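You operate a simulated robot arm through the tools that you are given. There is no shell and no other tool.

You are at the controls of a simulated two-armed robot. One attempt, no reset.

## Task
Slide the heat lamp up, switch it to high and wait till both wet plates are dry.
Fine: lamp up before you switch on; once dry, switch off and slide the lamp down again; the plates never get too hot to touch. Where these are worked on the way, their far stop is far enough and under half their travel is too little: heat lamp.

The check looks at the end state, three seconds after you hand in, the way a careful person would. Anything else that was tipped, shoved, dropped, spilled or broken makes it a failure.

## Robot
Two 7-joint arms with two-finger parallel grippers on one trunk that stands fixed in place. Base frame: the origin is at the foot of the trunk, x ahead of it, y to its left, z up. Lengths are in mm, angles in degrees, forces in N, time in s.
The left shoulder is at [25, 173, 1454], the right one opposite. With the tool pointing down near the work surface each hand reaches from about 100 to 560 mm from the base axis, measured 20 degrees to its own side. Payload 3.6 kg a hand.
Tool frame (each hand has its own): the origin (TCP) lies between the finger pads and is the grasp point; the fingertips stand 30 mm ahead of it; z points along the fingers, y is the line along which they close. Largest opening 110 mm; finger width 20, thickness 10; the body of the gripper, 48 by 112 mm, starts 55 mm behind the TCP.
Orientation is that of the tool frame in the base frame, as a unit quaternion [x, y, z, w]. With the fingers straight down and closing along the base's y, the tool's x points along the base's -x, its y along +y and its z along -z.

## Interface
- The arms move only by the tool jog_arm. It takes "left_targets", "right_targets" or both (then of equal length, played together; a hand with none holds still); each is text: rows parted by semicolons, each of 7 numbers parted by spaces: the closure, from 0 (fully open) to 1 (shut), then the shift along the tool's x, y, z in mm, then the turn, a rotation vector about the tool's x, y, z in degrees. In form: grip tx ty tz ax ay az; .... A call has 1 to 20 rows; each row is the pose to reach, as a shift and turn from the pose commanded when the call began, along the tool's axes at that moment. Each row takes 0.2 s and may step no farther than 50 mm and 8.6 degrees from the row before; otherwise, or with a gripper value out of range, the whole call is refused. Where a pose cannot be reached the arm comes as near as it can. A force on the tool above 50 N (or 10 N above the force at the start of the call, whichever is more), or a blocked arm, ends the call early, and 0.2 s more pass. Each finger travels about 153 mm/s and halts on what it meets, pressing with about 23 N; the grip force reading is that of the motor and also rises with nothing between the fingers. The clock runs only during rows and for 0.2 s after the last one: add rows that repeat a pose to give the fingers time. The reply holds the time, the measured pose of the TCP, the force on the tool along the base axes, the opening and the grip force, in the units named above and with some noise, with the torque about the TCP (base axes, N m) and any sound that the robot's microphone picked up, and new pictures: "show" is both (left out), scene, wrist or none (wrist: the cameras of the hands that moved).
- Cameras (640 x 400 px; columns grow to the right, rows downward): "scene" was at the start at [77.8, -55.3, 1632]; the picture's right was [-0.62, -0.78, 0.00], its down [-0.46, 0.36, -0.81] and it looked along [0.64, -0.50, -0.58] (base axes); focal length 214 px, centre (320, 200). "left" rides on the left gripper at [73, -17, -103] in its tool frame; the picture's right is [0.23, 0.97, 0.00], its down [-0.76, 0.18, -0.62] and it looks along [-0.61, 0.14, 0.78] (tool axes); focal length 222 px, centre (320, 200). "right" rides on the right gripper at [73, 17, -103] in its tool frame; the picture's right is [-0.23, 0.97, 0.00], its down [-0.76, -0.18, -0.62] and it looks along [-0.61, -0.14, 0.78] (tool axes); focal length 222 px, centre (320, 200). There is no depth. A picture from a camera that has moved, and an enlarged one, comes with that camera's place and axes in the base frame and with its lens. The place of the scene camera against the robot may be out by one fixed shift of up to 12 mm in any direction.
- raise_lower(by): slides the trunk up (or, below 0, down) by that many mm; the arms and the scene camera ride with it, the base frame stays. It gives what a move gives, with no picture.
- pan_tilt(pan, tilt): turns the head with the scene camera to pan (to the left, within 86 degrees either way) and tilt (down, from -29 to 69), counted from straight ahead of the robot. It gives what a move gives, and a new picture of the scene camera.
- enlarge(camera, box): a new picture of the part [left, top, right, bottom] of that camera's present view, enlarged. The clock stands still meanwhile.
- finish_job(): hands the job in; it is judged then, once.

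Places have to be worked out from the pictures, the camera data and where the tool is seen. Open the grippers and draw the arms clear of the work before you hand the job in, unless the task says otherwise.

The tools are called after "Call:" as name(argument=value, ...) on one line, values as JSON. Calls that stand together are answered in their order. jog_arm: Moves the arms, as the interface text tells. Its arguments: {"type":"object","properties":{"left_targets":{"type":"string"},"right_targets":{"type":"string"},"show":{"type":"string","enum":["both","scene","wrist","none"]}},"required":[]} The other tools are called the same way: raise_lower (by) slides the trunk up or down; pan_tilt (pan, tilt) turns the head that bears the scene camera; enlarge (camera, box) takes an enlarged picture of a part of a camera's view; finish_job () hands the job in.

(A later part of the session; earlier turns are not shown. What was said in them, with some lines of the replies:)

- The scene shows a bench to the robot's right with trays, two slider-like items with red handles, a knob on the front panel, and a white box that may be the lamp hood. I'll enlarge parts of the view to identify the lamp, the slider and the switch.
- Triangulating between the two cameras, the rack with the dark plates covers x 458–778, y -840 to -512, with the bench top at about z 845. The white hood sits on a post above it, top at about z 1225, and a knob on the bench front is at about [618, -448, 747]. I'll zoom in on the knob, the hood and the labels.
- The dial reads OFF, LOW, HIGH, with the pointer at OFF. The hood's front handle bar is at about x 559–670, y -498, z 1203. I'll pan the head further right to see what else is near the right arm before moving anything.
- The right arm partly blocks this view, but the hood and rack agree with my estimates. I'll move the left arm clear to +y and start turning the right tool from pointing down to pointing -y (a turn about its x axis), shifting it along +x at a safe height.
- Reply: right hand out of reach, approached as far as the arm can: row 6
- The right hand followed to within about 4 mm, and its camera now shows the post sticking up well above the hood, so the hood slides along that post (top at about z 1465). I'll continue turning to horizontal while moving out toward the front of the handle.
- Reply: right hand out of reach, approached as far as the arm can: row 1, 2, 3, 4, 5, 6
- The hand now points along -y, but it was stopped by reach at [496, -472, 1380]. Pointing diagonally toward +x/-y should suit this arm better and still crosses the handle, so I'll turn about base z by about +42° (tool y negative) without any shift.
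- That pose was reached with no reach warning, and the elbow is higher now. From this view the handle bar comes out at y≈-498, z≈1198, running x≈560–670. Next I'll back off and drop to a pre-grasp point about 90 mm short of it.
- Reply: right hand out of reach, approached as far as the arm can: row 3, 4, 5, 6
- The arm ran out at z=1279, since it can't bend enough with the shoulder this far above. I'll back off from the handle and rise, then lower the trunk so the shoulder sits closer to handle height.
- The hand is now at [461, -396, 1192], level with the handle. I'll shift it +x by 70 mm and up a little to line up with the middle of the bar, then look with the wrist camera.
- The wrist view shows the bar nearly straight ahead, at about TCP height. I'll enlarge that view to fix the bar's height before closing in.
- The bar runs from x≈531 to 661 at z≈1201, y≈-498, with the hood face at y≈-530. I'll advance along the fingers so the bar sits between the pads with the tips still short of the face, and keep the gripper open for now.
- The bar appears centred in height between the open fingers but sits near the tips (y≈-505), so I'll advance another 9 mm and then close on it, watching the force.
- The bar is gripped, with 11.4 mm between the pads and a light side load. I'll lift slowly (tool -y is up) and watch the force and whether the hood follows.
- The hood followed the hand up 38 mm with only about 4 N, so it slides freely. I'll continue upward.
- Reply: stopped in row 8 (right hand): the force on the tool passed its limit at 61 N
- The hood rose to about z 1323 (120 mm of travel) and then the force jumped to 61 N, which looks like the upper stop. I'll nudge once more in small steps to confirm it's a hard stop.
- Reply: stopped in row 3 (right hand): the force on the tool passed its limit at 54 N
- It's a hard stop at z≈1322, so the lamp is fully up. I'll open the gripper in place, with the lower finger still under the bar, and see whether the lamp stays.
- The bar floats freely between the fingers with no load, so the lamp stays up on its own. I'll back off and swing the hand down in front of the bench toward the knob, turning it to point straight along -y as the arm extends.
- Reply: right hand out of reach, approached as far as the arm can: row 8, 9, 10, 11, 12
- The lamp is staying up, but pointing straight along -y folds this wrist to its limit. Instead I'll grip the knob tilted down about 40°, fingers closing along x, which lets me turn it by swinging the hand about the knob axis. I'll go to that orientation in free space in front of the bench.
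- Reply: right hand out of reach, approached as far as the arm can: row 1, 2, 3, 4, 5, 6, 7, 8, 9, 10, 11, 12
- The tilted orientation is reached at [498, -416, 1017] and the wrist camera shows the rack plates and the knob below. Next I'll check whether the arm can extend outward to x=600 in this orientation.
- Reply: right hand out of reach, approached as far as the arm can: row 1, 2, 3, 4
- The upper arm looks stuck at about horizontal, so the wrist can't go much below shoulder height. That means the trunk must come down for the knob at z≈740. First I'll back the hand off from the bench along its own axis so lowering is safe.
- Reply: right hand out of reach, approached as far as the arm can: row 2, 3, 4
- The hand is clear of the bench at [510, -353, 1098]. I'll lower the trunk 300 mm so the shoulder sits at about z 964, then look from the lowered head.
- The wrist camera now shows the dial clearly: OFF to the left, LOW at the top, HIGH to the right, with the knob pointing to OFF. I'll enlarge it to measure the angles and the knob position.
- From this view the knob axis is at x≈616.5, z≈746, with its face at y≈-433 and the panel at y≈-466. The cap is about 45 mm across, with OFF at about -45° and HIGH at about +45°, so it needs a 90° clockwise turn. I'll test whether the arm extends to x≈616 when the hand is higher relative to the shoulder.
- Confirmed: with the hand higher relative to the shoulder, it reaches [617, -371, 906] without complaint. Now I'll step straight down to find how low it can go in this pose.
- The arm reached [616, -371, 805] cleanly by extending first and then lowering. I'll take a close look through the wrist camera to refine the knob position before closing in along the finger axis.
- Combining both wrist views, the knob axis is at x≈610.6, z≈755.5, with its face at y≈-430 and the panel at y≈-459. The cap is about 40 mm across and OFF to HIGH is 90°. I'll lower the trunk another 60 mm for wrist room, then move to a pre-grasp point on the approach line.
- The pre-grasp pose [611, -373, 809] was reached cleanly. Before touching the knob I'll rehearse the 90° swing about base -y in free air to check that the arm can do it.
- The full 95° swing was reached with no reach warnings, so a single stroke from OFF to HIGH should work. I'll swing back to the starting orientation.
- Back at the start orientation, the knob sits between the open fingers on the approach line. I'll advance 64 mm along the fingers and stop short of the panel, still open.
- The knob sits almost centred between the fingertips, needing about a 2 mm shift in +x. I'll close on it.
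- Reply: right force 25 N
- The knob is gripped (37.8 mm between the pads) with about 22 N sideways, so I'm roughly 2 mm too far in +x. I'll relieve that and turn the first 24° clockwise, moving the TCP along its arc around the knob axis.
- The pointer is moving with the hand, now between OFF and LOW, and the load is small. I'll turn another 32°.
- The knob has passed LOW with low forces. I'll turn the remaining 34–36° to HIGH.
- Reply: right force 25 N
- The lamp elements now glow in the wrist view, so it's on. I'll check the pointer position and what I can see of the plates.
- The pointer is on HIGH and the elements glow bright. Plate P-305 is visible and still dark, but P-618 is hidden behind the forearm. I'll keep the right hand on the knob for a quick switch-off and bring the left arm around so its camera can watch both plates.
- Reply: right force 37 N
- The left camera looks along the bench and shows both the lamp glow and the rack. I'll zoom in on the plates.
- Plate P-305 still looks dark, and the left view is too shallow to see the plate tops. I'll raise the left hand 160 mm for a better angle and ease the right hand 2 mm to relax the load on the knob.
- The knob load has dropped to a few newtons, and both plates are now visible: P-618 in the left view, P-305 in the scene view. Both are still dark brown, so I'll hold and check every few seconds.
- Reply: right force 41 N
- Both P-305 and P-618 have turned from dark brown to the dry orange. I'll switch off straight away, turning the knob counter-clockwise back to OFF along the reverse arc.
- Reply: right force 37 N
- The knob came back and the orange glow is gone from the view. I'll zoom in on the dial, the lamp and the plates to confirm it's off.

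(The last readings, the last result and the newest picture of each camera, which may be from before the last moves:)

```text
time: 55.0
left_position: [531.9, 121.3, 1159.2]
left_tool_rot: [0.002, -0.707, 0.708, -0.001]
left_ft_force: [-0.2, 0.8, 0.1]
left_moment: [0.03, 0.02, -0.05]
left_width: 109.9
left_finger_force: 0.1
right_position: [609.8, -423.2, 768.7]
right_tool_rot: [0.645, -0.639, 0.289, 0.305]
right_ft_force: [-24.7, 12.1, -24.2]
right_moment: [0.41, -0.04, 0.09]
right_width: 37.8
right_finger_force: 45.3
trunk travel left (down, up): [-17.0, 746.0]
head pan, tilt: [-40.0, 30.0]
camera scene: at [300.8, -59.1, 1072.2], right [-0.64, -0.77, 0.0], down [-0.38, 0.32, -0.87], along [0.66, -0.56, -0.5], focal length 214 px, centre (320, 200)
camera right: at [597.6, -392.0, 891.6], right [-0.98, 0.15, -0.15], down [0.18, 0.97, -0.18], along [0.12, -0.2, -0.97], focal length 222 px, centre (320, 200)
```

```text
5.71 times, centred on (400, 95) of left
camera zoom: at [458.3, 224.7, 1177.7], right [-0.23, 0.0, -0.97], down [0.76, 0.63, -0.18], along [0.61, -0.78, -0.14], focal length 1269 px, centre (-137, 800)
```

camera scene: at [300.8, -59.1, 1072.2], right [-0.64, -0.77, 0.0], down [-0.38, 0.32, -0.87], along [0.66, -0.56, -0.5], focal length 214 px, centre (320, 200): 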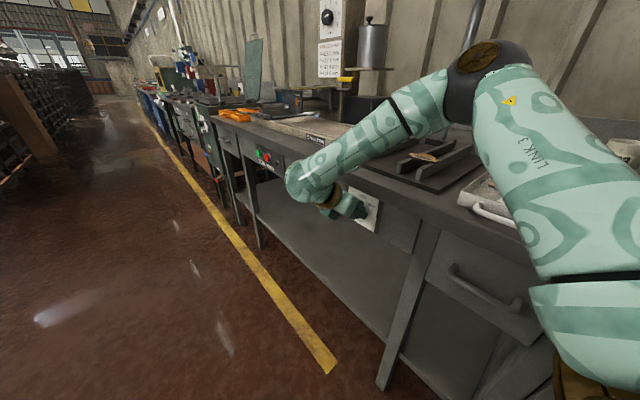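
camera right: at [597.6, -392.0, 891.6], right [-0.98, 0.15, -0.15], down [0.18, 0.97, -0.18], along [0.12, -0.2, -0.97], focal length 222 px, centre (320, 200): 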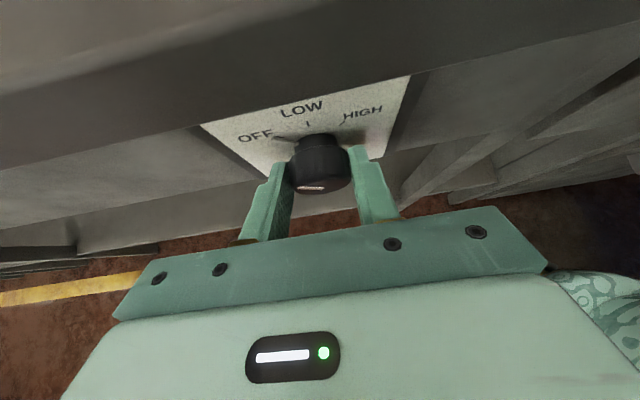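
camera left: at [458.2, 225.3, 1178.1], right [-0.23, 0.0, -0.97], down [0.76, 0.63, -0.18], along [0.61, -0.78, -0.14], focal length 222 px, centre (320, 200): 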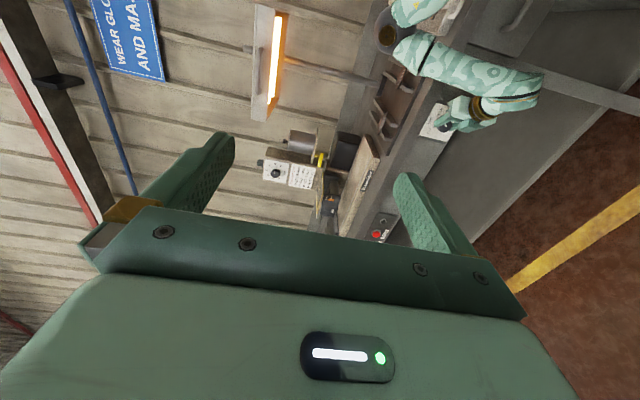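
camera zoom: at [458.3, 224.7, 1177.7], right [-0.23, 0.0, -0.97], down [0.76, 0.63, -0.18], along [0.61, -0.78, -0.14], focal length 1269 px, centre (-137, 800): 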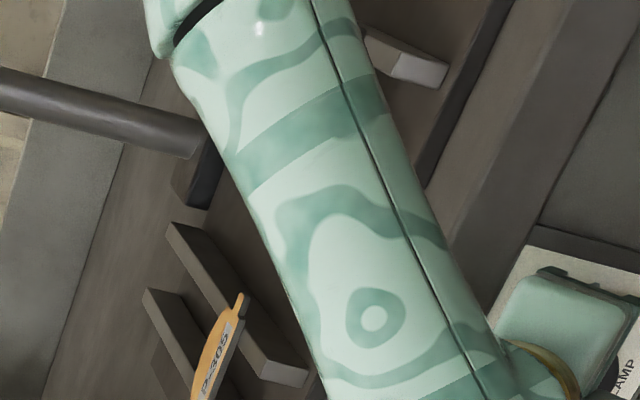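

The lamp is dark and the pointer is at OFF. I'll open the fingers and back straight off along the approach line.

Call:
jog_arm(right_targets="0.6 0 0 0 0 0 0; 0.3 0 0 0 0 0 0; 0 0 0 0 0 0 0; 0 0 0 -20 0 0 0; 0 0 0 -45 0 0 0; 0 0 0 -70 0 0 0; 0 0 0 -70 0 0 0", show="both")

Call:
enlarge(camera="right", box=[200, 20, 440, 170])

```text
time: 56.6
left_position: [531.2, 122.0, 1160.0]
left_tool_rot: [0.003, -0.707, 0.707, -0.001]
left_ft_force: [0.9, 0.8, -0.3]
left_moment: [-0.01, -0.02, 0.01]
left_width: 110.0
left_finger_force: 0.1
right_position: [614.5, -368.6, 815.4]
right_tool_rot: [0.644, -0.638, 0.292, 0.305]
right_ft_force: [-0.1, 0.1, -0.5]
right_moment: [0.0, 0.0, 0.01]
right_width: 110.0
right_finger_force: 0.1
trunk travel left (down, up): [-17.0, 746.0]
head pan, tilt: [-40.0, 30.0]
camera scene: at [301.1, -58.7, 1072.3], right [-0.64, -0.77, 0.0], down [-0.38, 0.32, -0.87], along [0.66, -0.56, -0.5], focal length 214 px, centre (320, 200)
camera right: at [600.3, -336.3, 937.8], right [-0.98, 0.15, -0.15], down [0.18, 0.97, -0.19], along [0.12, -0.21, -0.97], focal length 222 px, centre (320, 200)
```

scene: 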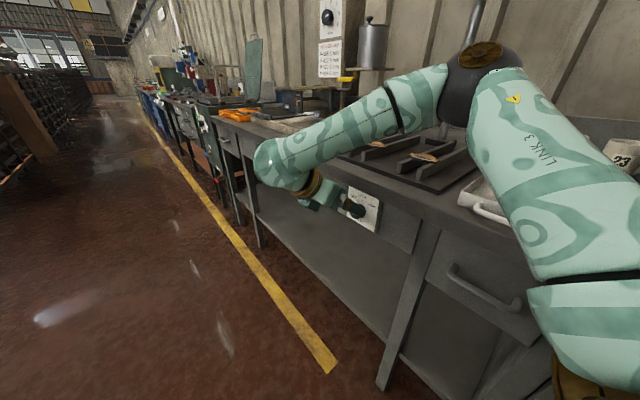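
right: 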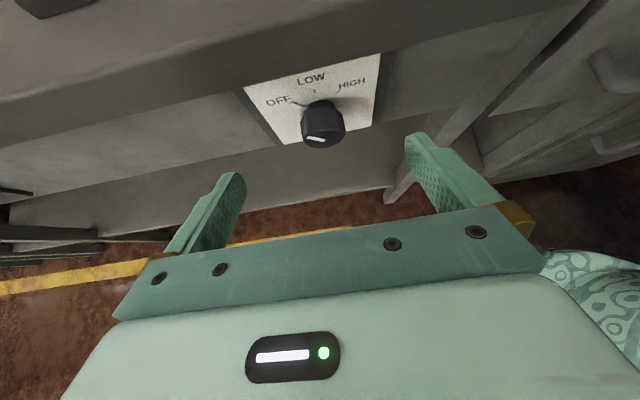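

```text
2.67 times, centred on (320, 95) of right
camera zoom: at [600.3, -336.3, 937.8], right [-0.98, 0.15, -0.15], down [0.18, 0.97, -0.19], along [0.12, -0.21, -0.97], focal length 592 px, centre (320, 480)
```

zoom: 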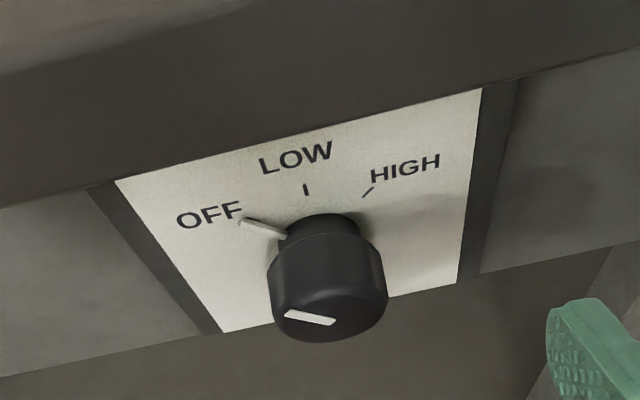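

The knob is cleanly at OFF and the hand is clear. I'll swing the hand back to the diagonal horizontal orientation used on the handle (this swing was already rehearsed here), then raise the trunk to handle height.

Call:
jog_arm(right_targets="0 0 0 -5 5.1 0 6.1; 0 0 0 -5 10.3 0 12.3; 0 0 0 -5 15.4 0 18.4; 0 0 0 -5 20.6 0 24.5; 0 0 0 -5 25.7 0 30.6; 0 0 0 -5 30.9 0 36.8; 0 0 0 -5 36 0 42.9; 0 0 0 -5 41.2 0 49; 0 0 0 -5 46.3 0 55.2; 0 0 0 -5 51.4 0 61.3; 0 0 0 -5 56.6 0 67.4; 0 0 0 -5 59.2 0 70.5", show="scene")

```text
time: 59.2
left_position: [531.6, 122.1, 1159.2]
left_tool_rot: [0.002, -0.706, 0.708, 0.0]
left_ft_force: [-0.2, -0.4, -0.5]
left_moment: [-0.02, 0.0, 0.02]
left_width: 110.1
left_finger_force: 0.1
right_position: [612.6, -366.2, 818.8]
right_tool_rot: [0.237, -0.662, 0.666, -0.248]
right_ft_force: [-0.2, -0.5, 0.1]
right_moment: [0.0, -0.03, -0.02]
right_width: 109.9
right_finger_force: 0.1
trunk travel left (down, up): [-17.0, 746.0]
head pan, tilt: [-40.0, 30.0]
camera scene: at [301.1, -58.8, 1072.3], right [-0.64, -0.77, 0.0], down [-0.38, 0.32, -0.87], along [0.66, -0.56, -0.5], focal length 214 px, centre (320, 200)
```

scene: 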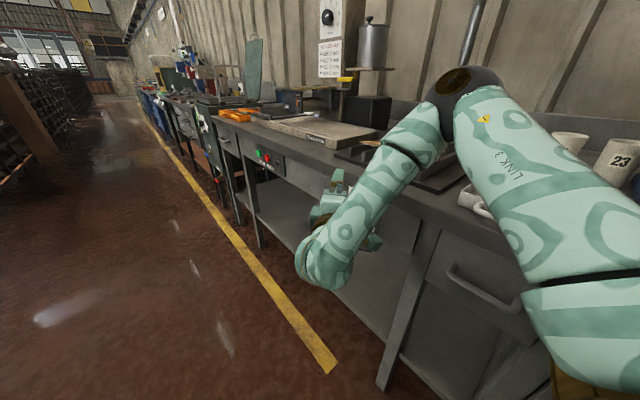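

The orientation matches the earlier handle grasp. The elbow and hand stay clear of the hood (y > -450 against y < -498), so I'll raise the trunk 360 mm and look again.

Call:
raise_lower(by=360)

Call:
pan_tilt(pan=-45, tilt=25)

Call:
enlarge(camera="right", box=[0, 0, 640, 400])

```text
time: 62.8
left_position: [530.5, 121.1, 1519.6]
left_tool_rot: [0.001, -0.707, 0.707, 0.0]
left_ft_force: [0.7, -0.1, -0.4]
left_moment: [0.01, 0.05, -0.03]
left_width: 110.1
left_finger_force: 0.0
right_position: [612.5, -365.9, 1179.5]
right_tool_rot: [0.237, -0.664, 0.665, -0.246]
right_ft_force: [0.3, 0.0, 0.4]
right_moment: [-0.01, 0.0, -0.03]
right_width: 110.2
right_finger_force: 0.1
trunk travel left (down, up): [-377.0, 386.0]
head pan, tilt: [-40.0, 30.0]
```

```text
time: 63.4
left_position: [531.9, 121.5, 1519.7]
left_tool_rot: [0.002, -0.707, 0.707, 0.0]
left_ft_force: [0.4, 0.4, -0.4]
left_moment: [0.0, 0.0, 0.03]
left_width: 109.8
left_finger_force: 0.0
right_position: [611.7, -367.5, 1178.5]
right_tool_rot: [0.236, -0.663, 0.666, -0.247]
right_ft_force: [0.3, -0.5, 0.0]
right_moment: [-0.02, 0.0, -0.01]
right_width: 109.8
right_finger_force: 0.0
trunk travel left (down, up): [-377.0, 386.0]
head pan, tilt: [-45.0, 25.0]
camera scene: at [109.6, -65.7, 1457.6], right [-0.71, -0.71, 0.0], down [-0.3, 0.3, -0.91], along [0.64, -0.64, -0.42], focal length 214 px, centre (320, 200)
```

scene: 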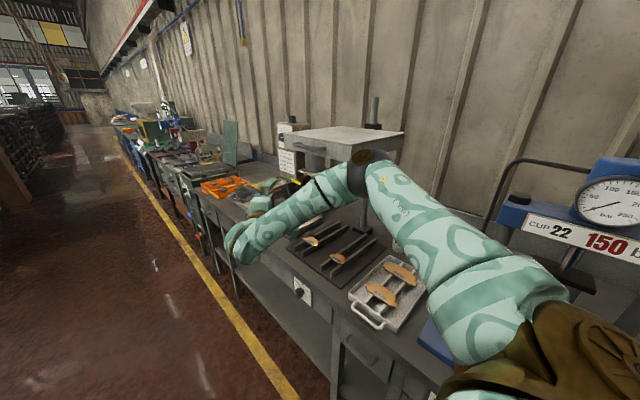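

```text
1.00 times, centred on (320, 200) of right (not enlarged: the box is as wide or as high as the picture)
camera zoom: at [491.7, -334.3, 1159.6], right [0.19, 0.15, -0.97], down [0.18, 0.97, 0.18], along [0.97, -0.21, 0.16], focal length 222 px, centre (320, 200)
```

zoom: 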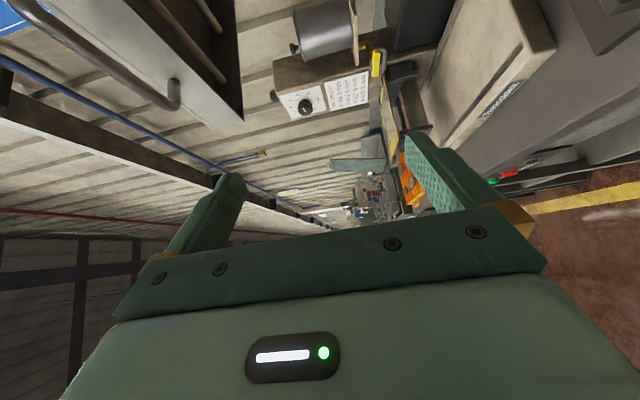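

The hood is still fully up with its handle above the hand. I'll move up to the pre-grasp point at handle height (z≈1322), about 100 mm short of the bar.

Call:
jog_arm(right_targets="0 19 -36 -5 0 0 0; 0 38 -72 -10 0 0 0; 0 57 -108 -15 0 0 0; 0 75 -143 -20 0 0 0; 0 75 -143 -20 0 0 0", show="wrist")

Call:
enlarge(camera="right", box=[200, 0, 440, 190])

```text
time: 64.6
left_position: [531.4, 120.3, 1520.0]
left_tool_rot: [0.002, -0.706, 0.708, 0.0]
left_ft_force: [0.1, -0.6, -0.8]
left_moment: [-0.02, -0.01, 0.0]
left_width: 109.9
left_finger_force: 0.1
right_position: [541.8, -399.2, 1319.1]
right_tool_rot: [0.237, -0.663, 0.666, -0.246]
right_ft_force: [0.6, 0.5, 0.9]
right_moment: [-0.03, 0.0, -0.01]
right_width: 110.1
right_finger_force: 0.0
trunk travel left (down, up): [-377.0, 386.0]
head pan, tilt: [-45.0, 25.0]
camera right: at [420.7, -366.5, 1300.5], right [0.19, 0.15, -0.97], down [0.18, 0.97, 0.18], along [0.97, -0.21, 0.16], focal length 222 px, centre (320, 200)
```

right: 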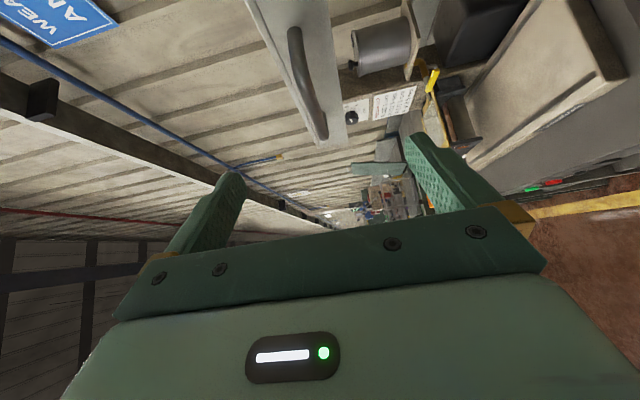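

```text
2.11 times, centred on (320, 95) of right
camera zoom: at [420.7, -366.5, 1300.5], right [0.19, 0.15, -0.97], down [0.18, 0.97, 0.18], along [0.97, -0.21, 0.16], focal length 468 px, centre (320, 421)
```

zoom: 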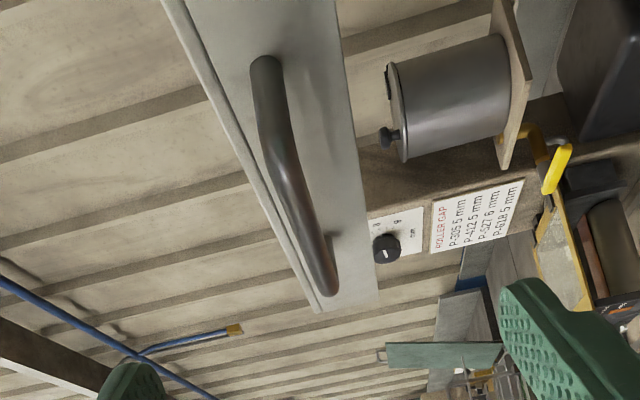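

The bar shows at about z 1322, y -503, just as I left it. I'll advance to the earlier grasp point and close on the bar.

Call:
jog_arm(right_targets="0 4 -3 35 0 0 0; 0 8 -3 70 0 0 0; 0 11 -3 95 0 0 0; 0 13 -3 114 0 0 0; 0 13 -3 114 0 0 0; 0.5 13 -3 114 0 0 0; 1 13 -3 114 0 0 0; 1 13 -3 114 0 0 0; 1 13 -3 114 0 0 0", show="wrist")

```text
time: 66.6
left_position: [531.6, 121.2, 1519.9]
left_tool_rot: [0.001, -0.706, 0.708, -0.001]
left_ft_force: [-0.1, 0.5, -0.5]
left_moment: [0.01, -0.02, 0.0]
left_width: 109.9
left_finger_force: 0.0
right_position: [603.6, -495.1, 1321.3]
right_tool_rot: [0.236, -0.663, 0.666, -0.247]
right_ft_force: [2.6, -2.8, 5.0]
right_moment: [-0.03, 1.24, 0.08]
right_width: 11.9
right_finger_force: 44.6
trunk travel left (down, up): [-377.0, 386.0]
head pan, tilt: [-45.0, 25.0]
camera right: at [482.7, -462.6, 1303.5], right [0.19, 0.15, -0.97], down [0.18, 0.97, 0.18], along [0.97, -0.21, 0.16], focal length 222 px, centre (320, 200)
```

right: 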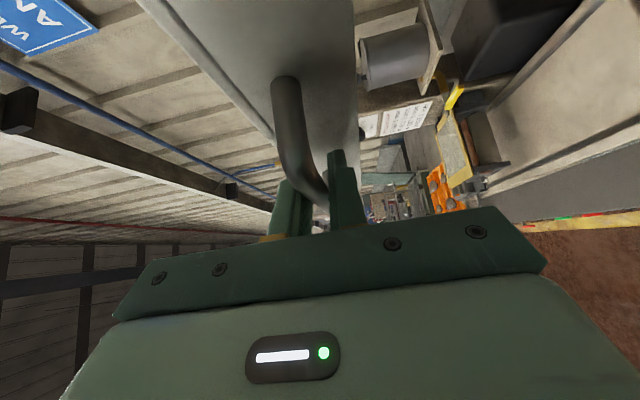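

The bar is gripped (11.9 mm) with a low load. I'll slide the lamp down in steps of about 12 mm, watching for the lower stop near the original z≈1202.

Call:
jog_arm(right_targets="1 0 10 0 0 0 0; 1 0 22 0 0 0 0; 1 0 34 0 0 0 0; 1 0 46 0 0 0 0; 1 0 58 0 0 0 0; 1 0 70 0 0 0 0; 1 0 82 0 0 0 0; 1 0 94 0 0 0 0; 1 0 104 0 0 0 0; 1 0 112 0 0 0 0", show="both")

```text
time: 68.8
left_position: [529.7, 120.2, 1520.2]
left_tool_rot: [0.001, -0.707, 0.707, -0.001]
left_ft_force: [0.1, -0.1, -0.7]
left_moment: [0.02, 0.01, 0.03]
left_width: 110.2
left_finger_force: 0.0
right_position: [603.4, -494.6, 1212.2]
right_tool_rot: [-0.236, 0.665, -0.665, 0.247]
right_ft_force: [-6.7, -2.0, 2.2]
right_moment: [0.03, 1.2, 0.07]
right_width: 11.9
right_finger_force: 45.2
trunk travel left (down, up): [-377.0, 386.0]
head pan, tilt: [-45.0, 25.0]
camera scene: at [108.1, -66.1, 1457.7], right [-0.71, -0.71, 0.0], down [-0.3, 0.3, -0.91], along [0.64, -0.64, -0.42], focal length 214 px, centre (320, 200)
camera right: at [482.7, -462.5, 1192.8], right [0.19, 0.15, -0.97], down [0.18, 0.97, 0.18], along [0.97, -0.21, 0.16], focal length 222 px, centre (320, 200)
```

scene: 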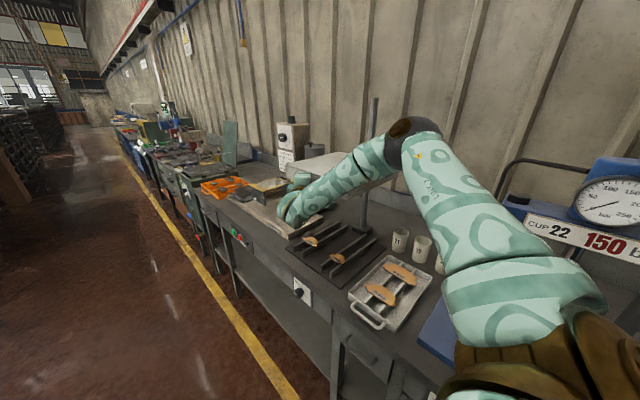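
right: 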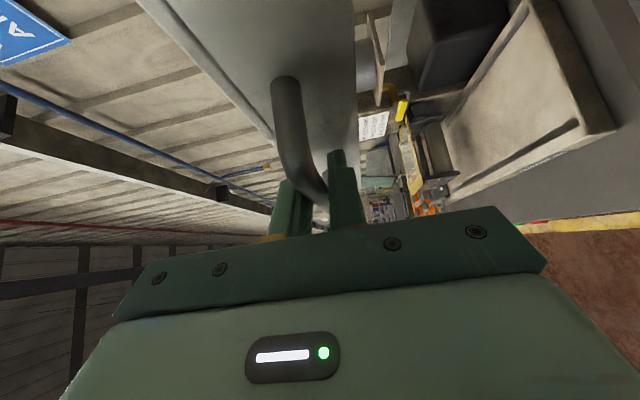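

The lamp came down smoothly to z≈1212. I'll continue gently in small steps to the lower stop.

Call:
jog_arm(right_targets="1 0 3 0 0 0 0; 1 0 6 0 0 0 0; 1 0 8 0 0 0 0; 1 0 10 0 0 0 0; 1 0 12 0 0 0 0; 1 0 14 0 0 0 0; 1 0 16 0 0 0 0", show="none")

```text
time: 70.4
left_position: [527.5, 119.7, 1521.2]
left_tool_rot: [0.0, -0.706, 0.708, -0.002]
left_ft_force: [0.5, 0.2, -0.2]
left_moment: [0.03, -0.01, -0.02]
left_width: 110.3
left_finger_force: 0.0
right_position: [604.0, -495.0, 1202.6]
right_tool_rot: [0.233, -0.659, 0.67, -0.25]
right_ft_force: [6.3, -17.0, 41.9]
right_moment: [0.25, 1.38, 1.2]
right_width: 12.4
right_finger_force: 45.0
trunk travel left (down, up): [-377.0, 386.0]
head pan, tilt: [-45.0, 25.0]
```

The force has risen to about 42 N at z≈1202.6, the original height, so the lamp is on its lower stop. I'll ease the push, open the fingers and back straight away from the handle.

Call:
jog_arm(right_targets="1 0 -4 0 0 0 0; 1 0 -5 0 0 0 0; 0.8 0 -5 0 0 0 0; 0.6 0 -5 0 0 0 0; 0.4 0 -5 0 0 0 0; 0.4 0 -5 -30 0 0 0; 0.4 0 -5 -70 0 0 0; 0.2 0 -5 -110 0 0 0; 0 0 -5 -130 0 0 0", show="both")

```text
time: 72.4
left_position: [530.2, 120.4, 1519.8]
left_tool_rot: [0.001, -0.706, 0.708, 0.0]
left_ft_force: [0.3, 0.0, 0.6]
left_moment: [0.05, 0.01, 0.02]
left_width: 109.7
left_finger_force: 0.1
right_position: [521.7, -395.3, 1202.1]
right_tool_rot: [0.236, -0.662, 0.667, -0.247]
right_ft_force: [-0.3, 0.1, 0.0]
right_moment: [-0.02, 0.0, -0.01]
right_width: 110.1
right_finger_force: 0.0
trunk travel left (down, up): [-377.0, 386.0]
head pan, tilt: [-45.0, 25.0]
camera scene: at [109.5, -65.4, 1457.7], right [-0.71, -0.71, 0.0], down [-0.3, 0.3, -0.91], along [0.64, -0.64, -0.42], focal length 214 px, centre (320, 200)
camera right: at [401.4, -362.0, 1182.6], right [0.19, 0.15, -0.97], down [0.18, 0.97, 0.18], along [0.97, -0.21, 0.16], focal length 222 px, centre (320, 200)
```

scene: 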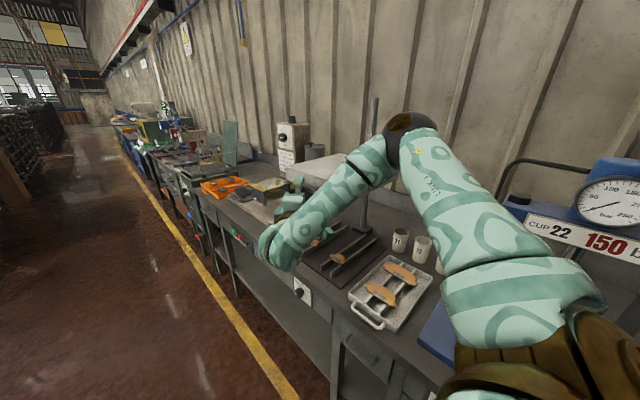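
right: 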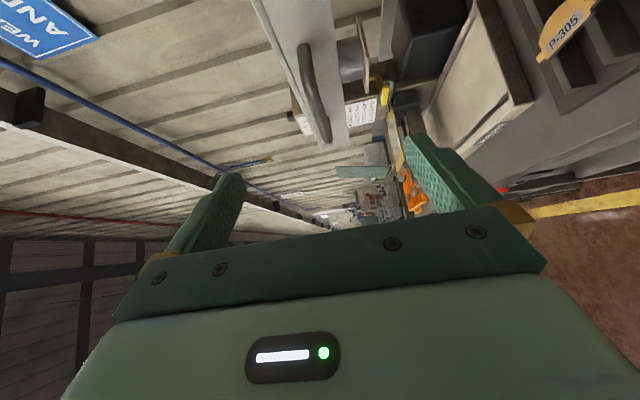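

The lamp stays down and P-305 shows the dry orange. I'll draw the right hand further clear and upward, then verify everything.

Call:
jog_arm(right_targets="0 0 -15 -25 0 0 0; 0 0 -30 -50 0 0 0; 0 0 -50 -70 0 0 0; 0 0 -50 -70 0 0 0", show="scene")

Call:
enlarge(camera="scene", box=[260, 180, 460, 320])

Call:
enlarge(camera="left", box=[240, 0, 640, 250])

Call:
enlarge(camera="scene", box=[285, 270, 325, 310])

```text
time: 73.4
left_position: [531.0, 120.7, 1518.7]
left_tool_rot: [0.002, -0.706, 0.708, 0.0]
left_ft_force: [0.1, -0.5, -1.4]
left_moment: [0.01, -0.02, -0.01]
left_width: 110.1
left_finger_force: 0.0
right_position: [474.7, -342.1, 1251.2]
right_tool_rot: [0.237, -0.663, 0.666, -0.247]
right_ft_force: [0.3, 0.0, -0.1]
right_moment: [0.0, 0.01, 0.0]
right_width: 109.9
right_finger_force: 0.2
trunk travel left (down, up): [-377.0, 386.0]
head pan, tilt: [-45.0, 25.0]
camera scene: at [109.9, -66.0, 1457.6], right [-0.71, -0.71, 0.0], down [-0.3, 0.3, -0.91], along [0.64, -0.64, -0.42], focal length 214 px, centre (320, 200)
```

scene: 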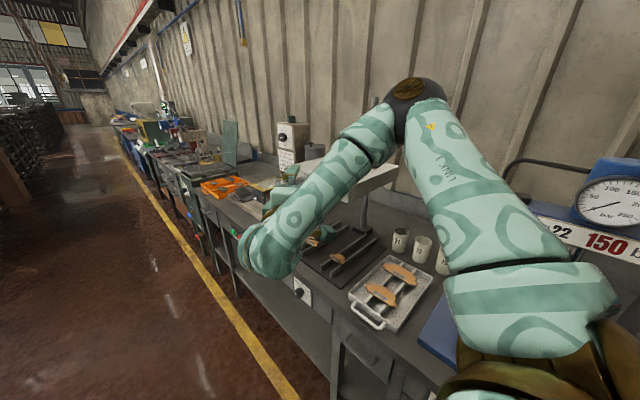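

```text
2.86 times, centred on (360, 250) of scene
camera zoom: at [109.9, -66.0, 1457.6], right [-0.71, -0.71, 0.0], down [-0.3, 0.3, -0.91], along [0.64, -0.64, -0.42], focal length 613 px, centre (206, 57)
```

zoom: 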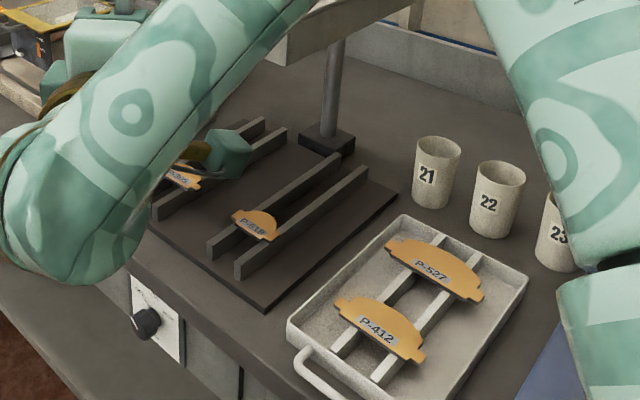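

```text
1.60 times, centred on (440, 125) of left
camera zoom: at [458.3, 223.7, 1537.5], right [-0.23, 0.0, -0.97], down [0.76, 0.63, -0.18], along [0.61, -0.78, -0.14], focal length 355 px, centre (128, 320)
```

zoom: 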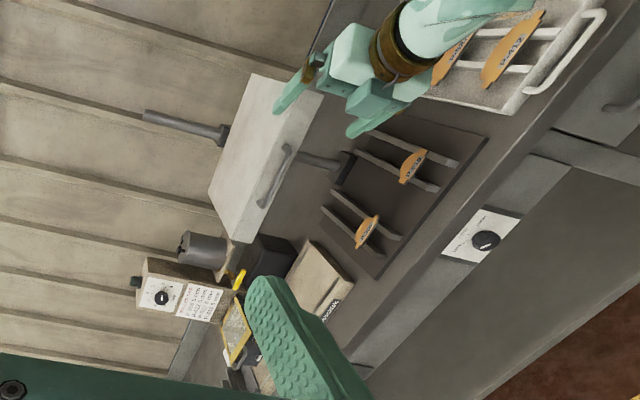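

```text
10.00 times, centred on (305, 290) of scene
camera zoom: at [109.9, -66.0, 1457.6], right [-0.71, -0.71, 0.0], down [-0.3, 0.3, -0.91], along [0.64, -0.64, -0.42], focal length 2145 px, centre (470, -700)
```

zoom: 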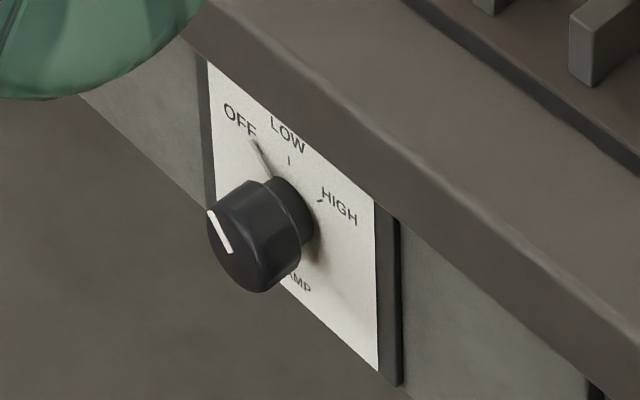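

Both plates are dry orange, the knob points to OFF, the lamp is unlit and the hood is down at its original height, with nothing else disturbed. I'll draw the right hand a little further from the bench before handing in.

Call:
jog_arm(right_targets="0 -15 -25 -25 0 0 0; 0 -30 -50 -50 0 0 0; 0 -40 -80 -60 0 0 0; 0 -40 -80 -60 0 0 0", show="scene")

Call:
enlarge(camera="left", box=[240, 0, 640, 250])

```text
time: 74.4
left_position: [529.5, 121.1, 1520.8]
left_tool_rot: [0.002, -0.707, 0.708, 0.0]
left_ft_force: [-0.2, 0.0, 0.5]
left_moment: [-0.02, -0.01, -0.03]
left_width: 110.1
left_finger_force: 0.0
right_position: [459.4, -303.6, 1327.9]
right_tool_rot: [0.237, -0.663, 0.666, -0.248]
right_ft_force: [-0.1, -0.5, -0.3]
right_moment: [0.0, -0.01, -0.01]
right_width: 109.7
right_finger_force: 0.1
right hand out of reach, approached as far as the arm can: row 2, 3, 4
trunk travel left (down, up): [-377.0, 386.0]
head pan, tilt: [-45.0, 25.0]
camera scene: at [109.0, -65.6, 1457.7], right [-0.71, -0.71, 0.0], down [-0.3, 0.3, -0.91], along [0.64, -0.64, -0.42], focal length 214 px, centre (320, 200)
```

scene: 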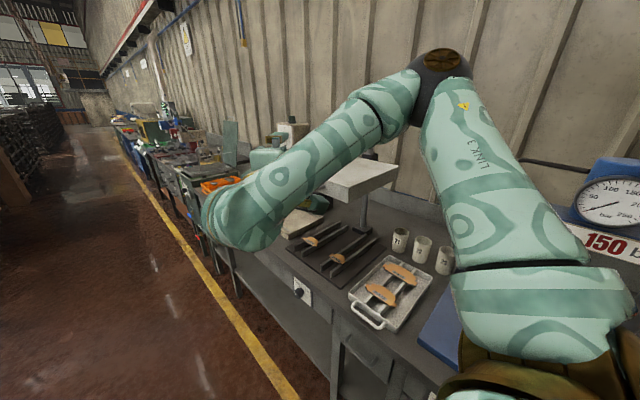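

```text
1.60 times, centred on (440, 125) of left
camera zoom: at [457.3, 224.1, 1537.8], right [-0.23, 0.0, -0.97], down [0.76, 0.63, -0.18], along [0.61, -0.78, -0.14], focal length 355 px, centre (128, 320)
```

zoom: 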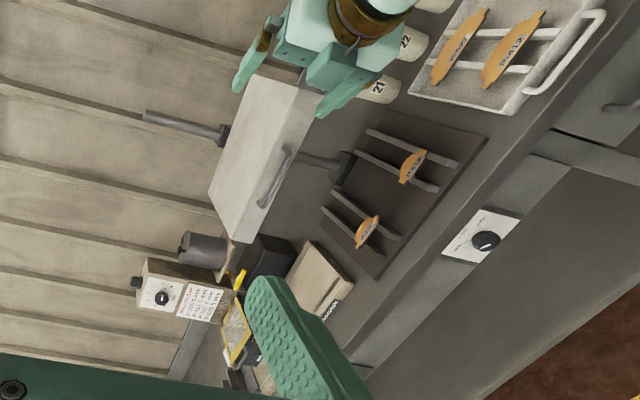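

Both grippers are open and well clear, with the right hand at [459, -304, 1328]. The lamp is off and down, the plates are dry and in place, and the cups and trays are undisturbed, so I'm handing the job in.

Call:
finish_job()

```text
The job is handed in.
```

I slid the lamp up to its far stop, switched it to HIGH, dried both plates, then switched it off and slid it back down. The job is handed in; I haven't seen the verdict.

- **Lamp:** it rose about 120 mm to the upper stop before I switched it on, and it is now back on its lower stop at the original height.
- **Drying:** P-305 and P-618 turned from dark brown to the same orange as the dry plates in the tray. The lamp was on HIGH for under 9 s. The plates were still dark at 49.2 s and orange at the next check, 52.5 s; I turned the knob back to OFF by 55.0 s.
- **Plate heat:** I had no temperature reading. I relied on the short time at HIGH, with the lamp fully up, to keep them touchable.
- **Everything else:** the last pictures show the knob at OFF, both plates still on the rack, and the cups and tray in place. Both grippers are open and clear of the bench.
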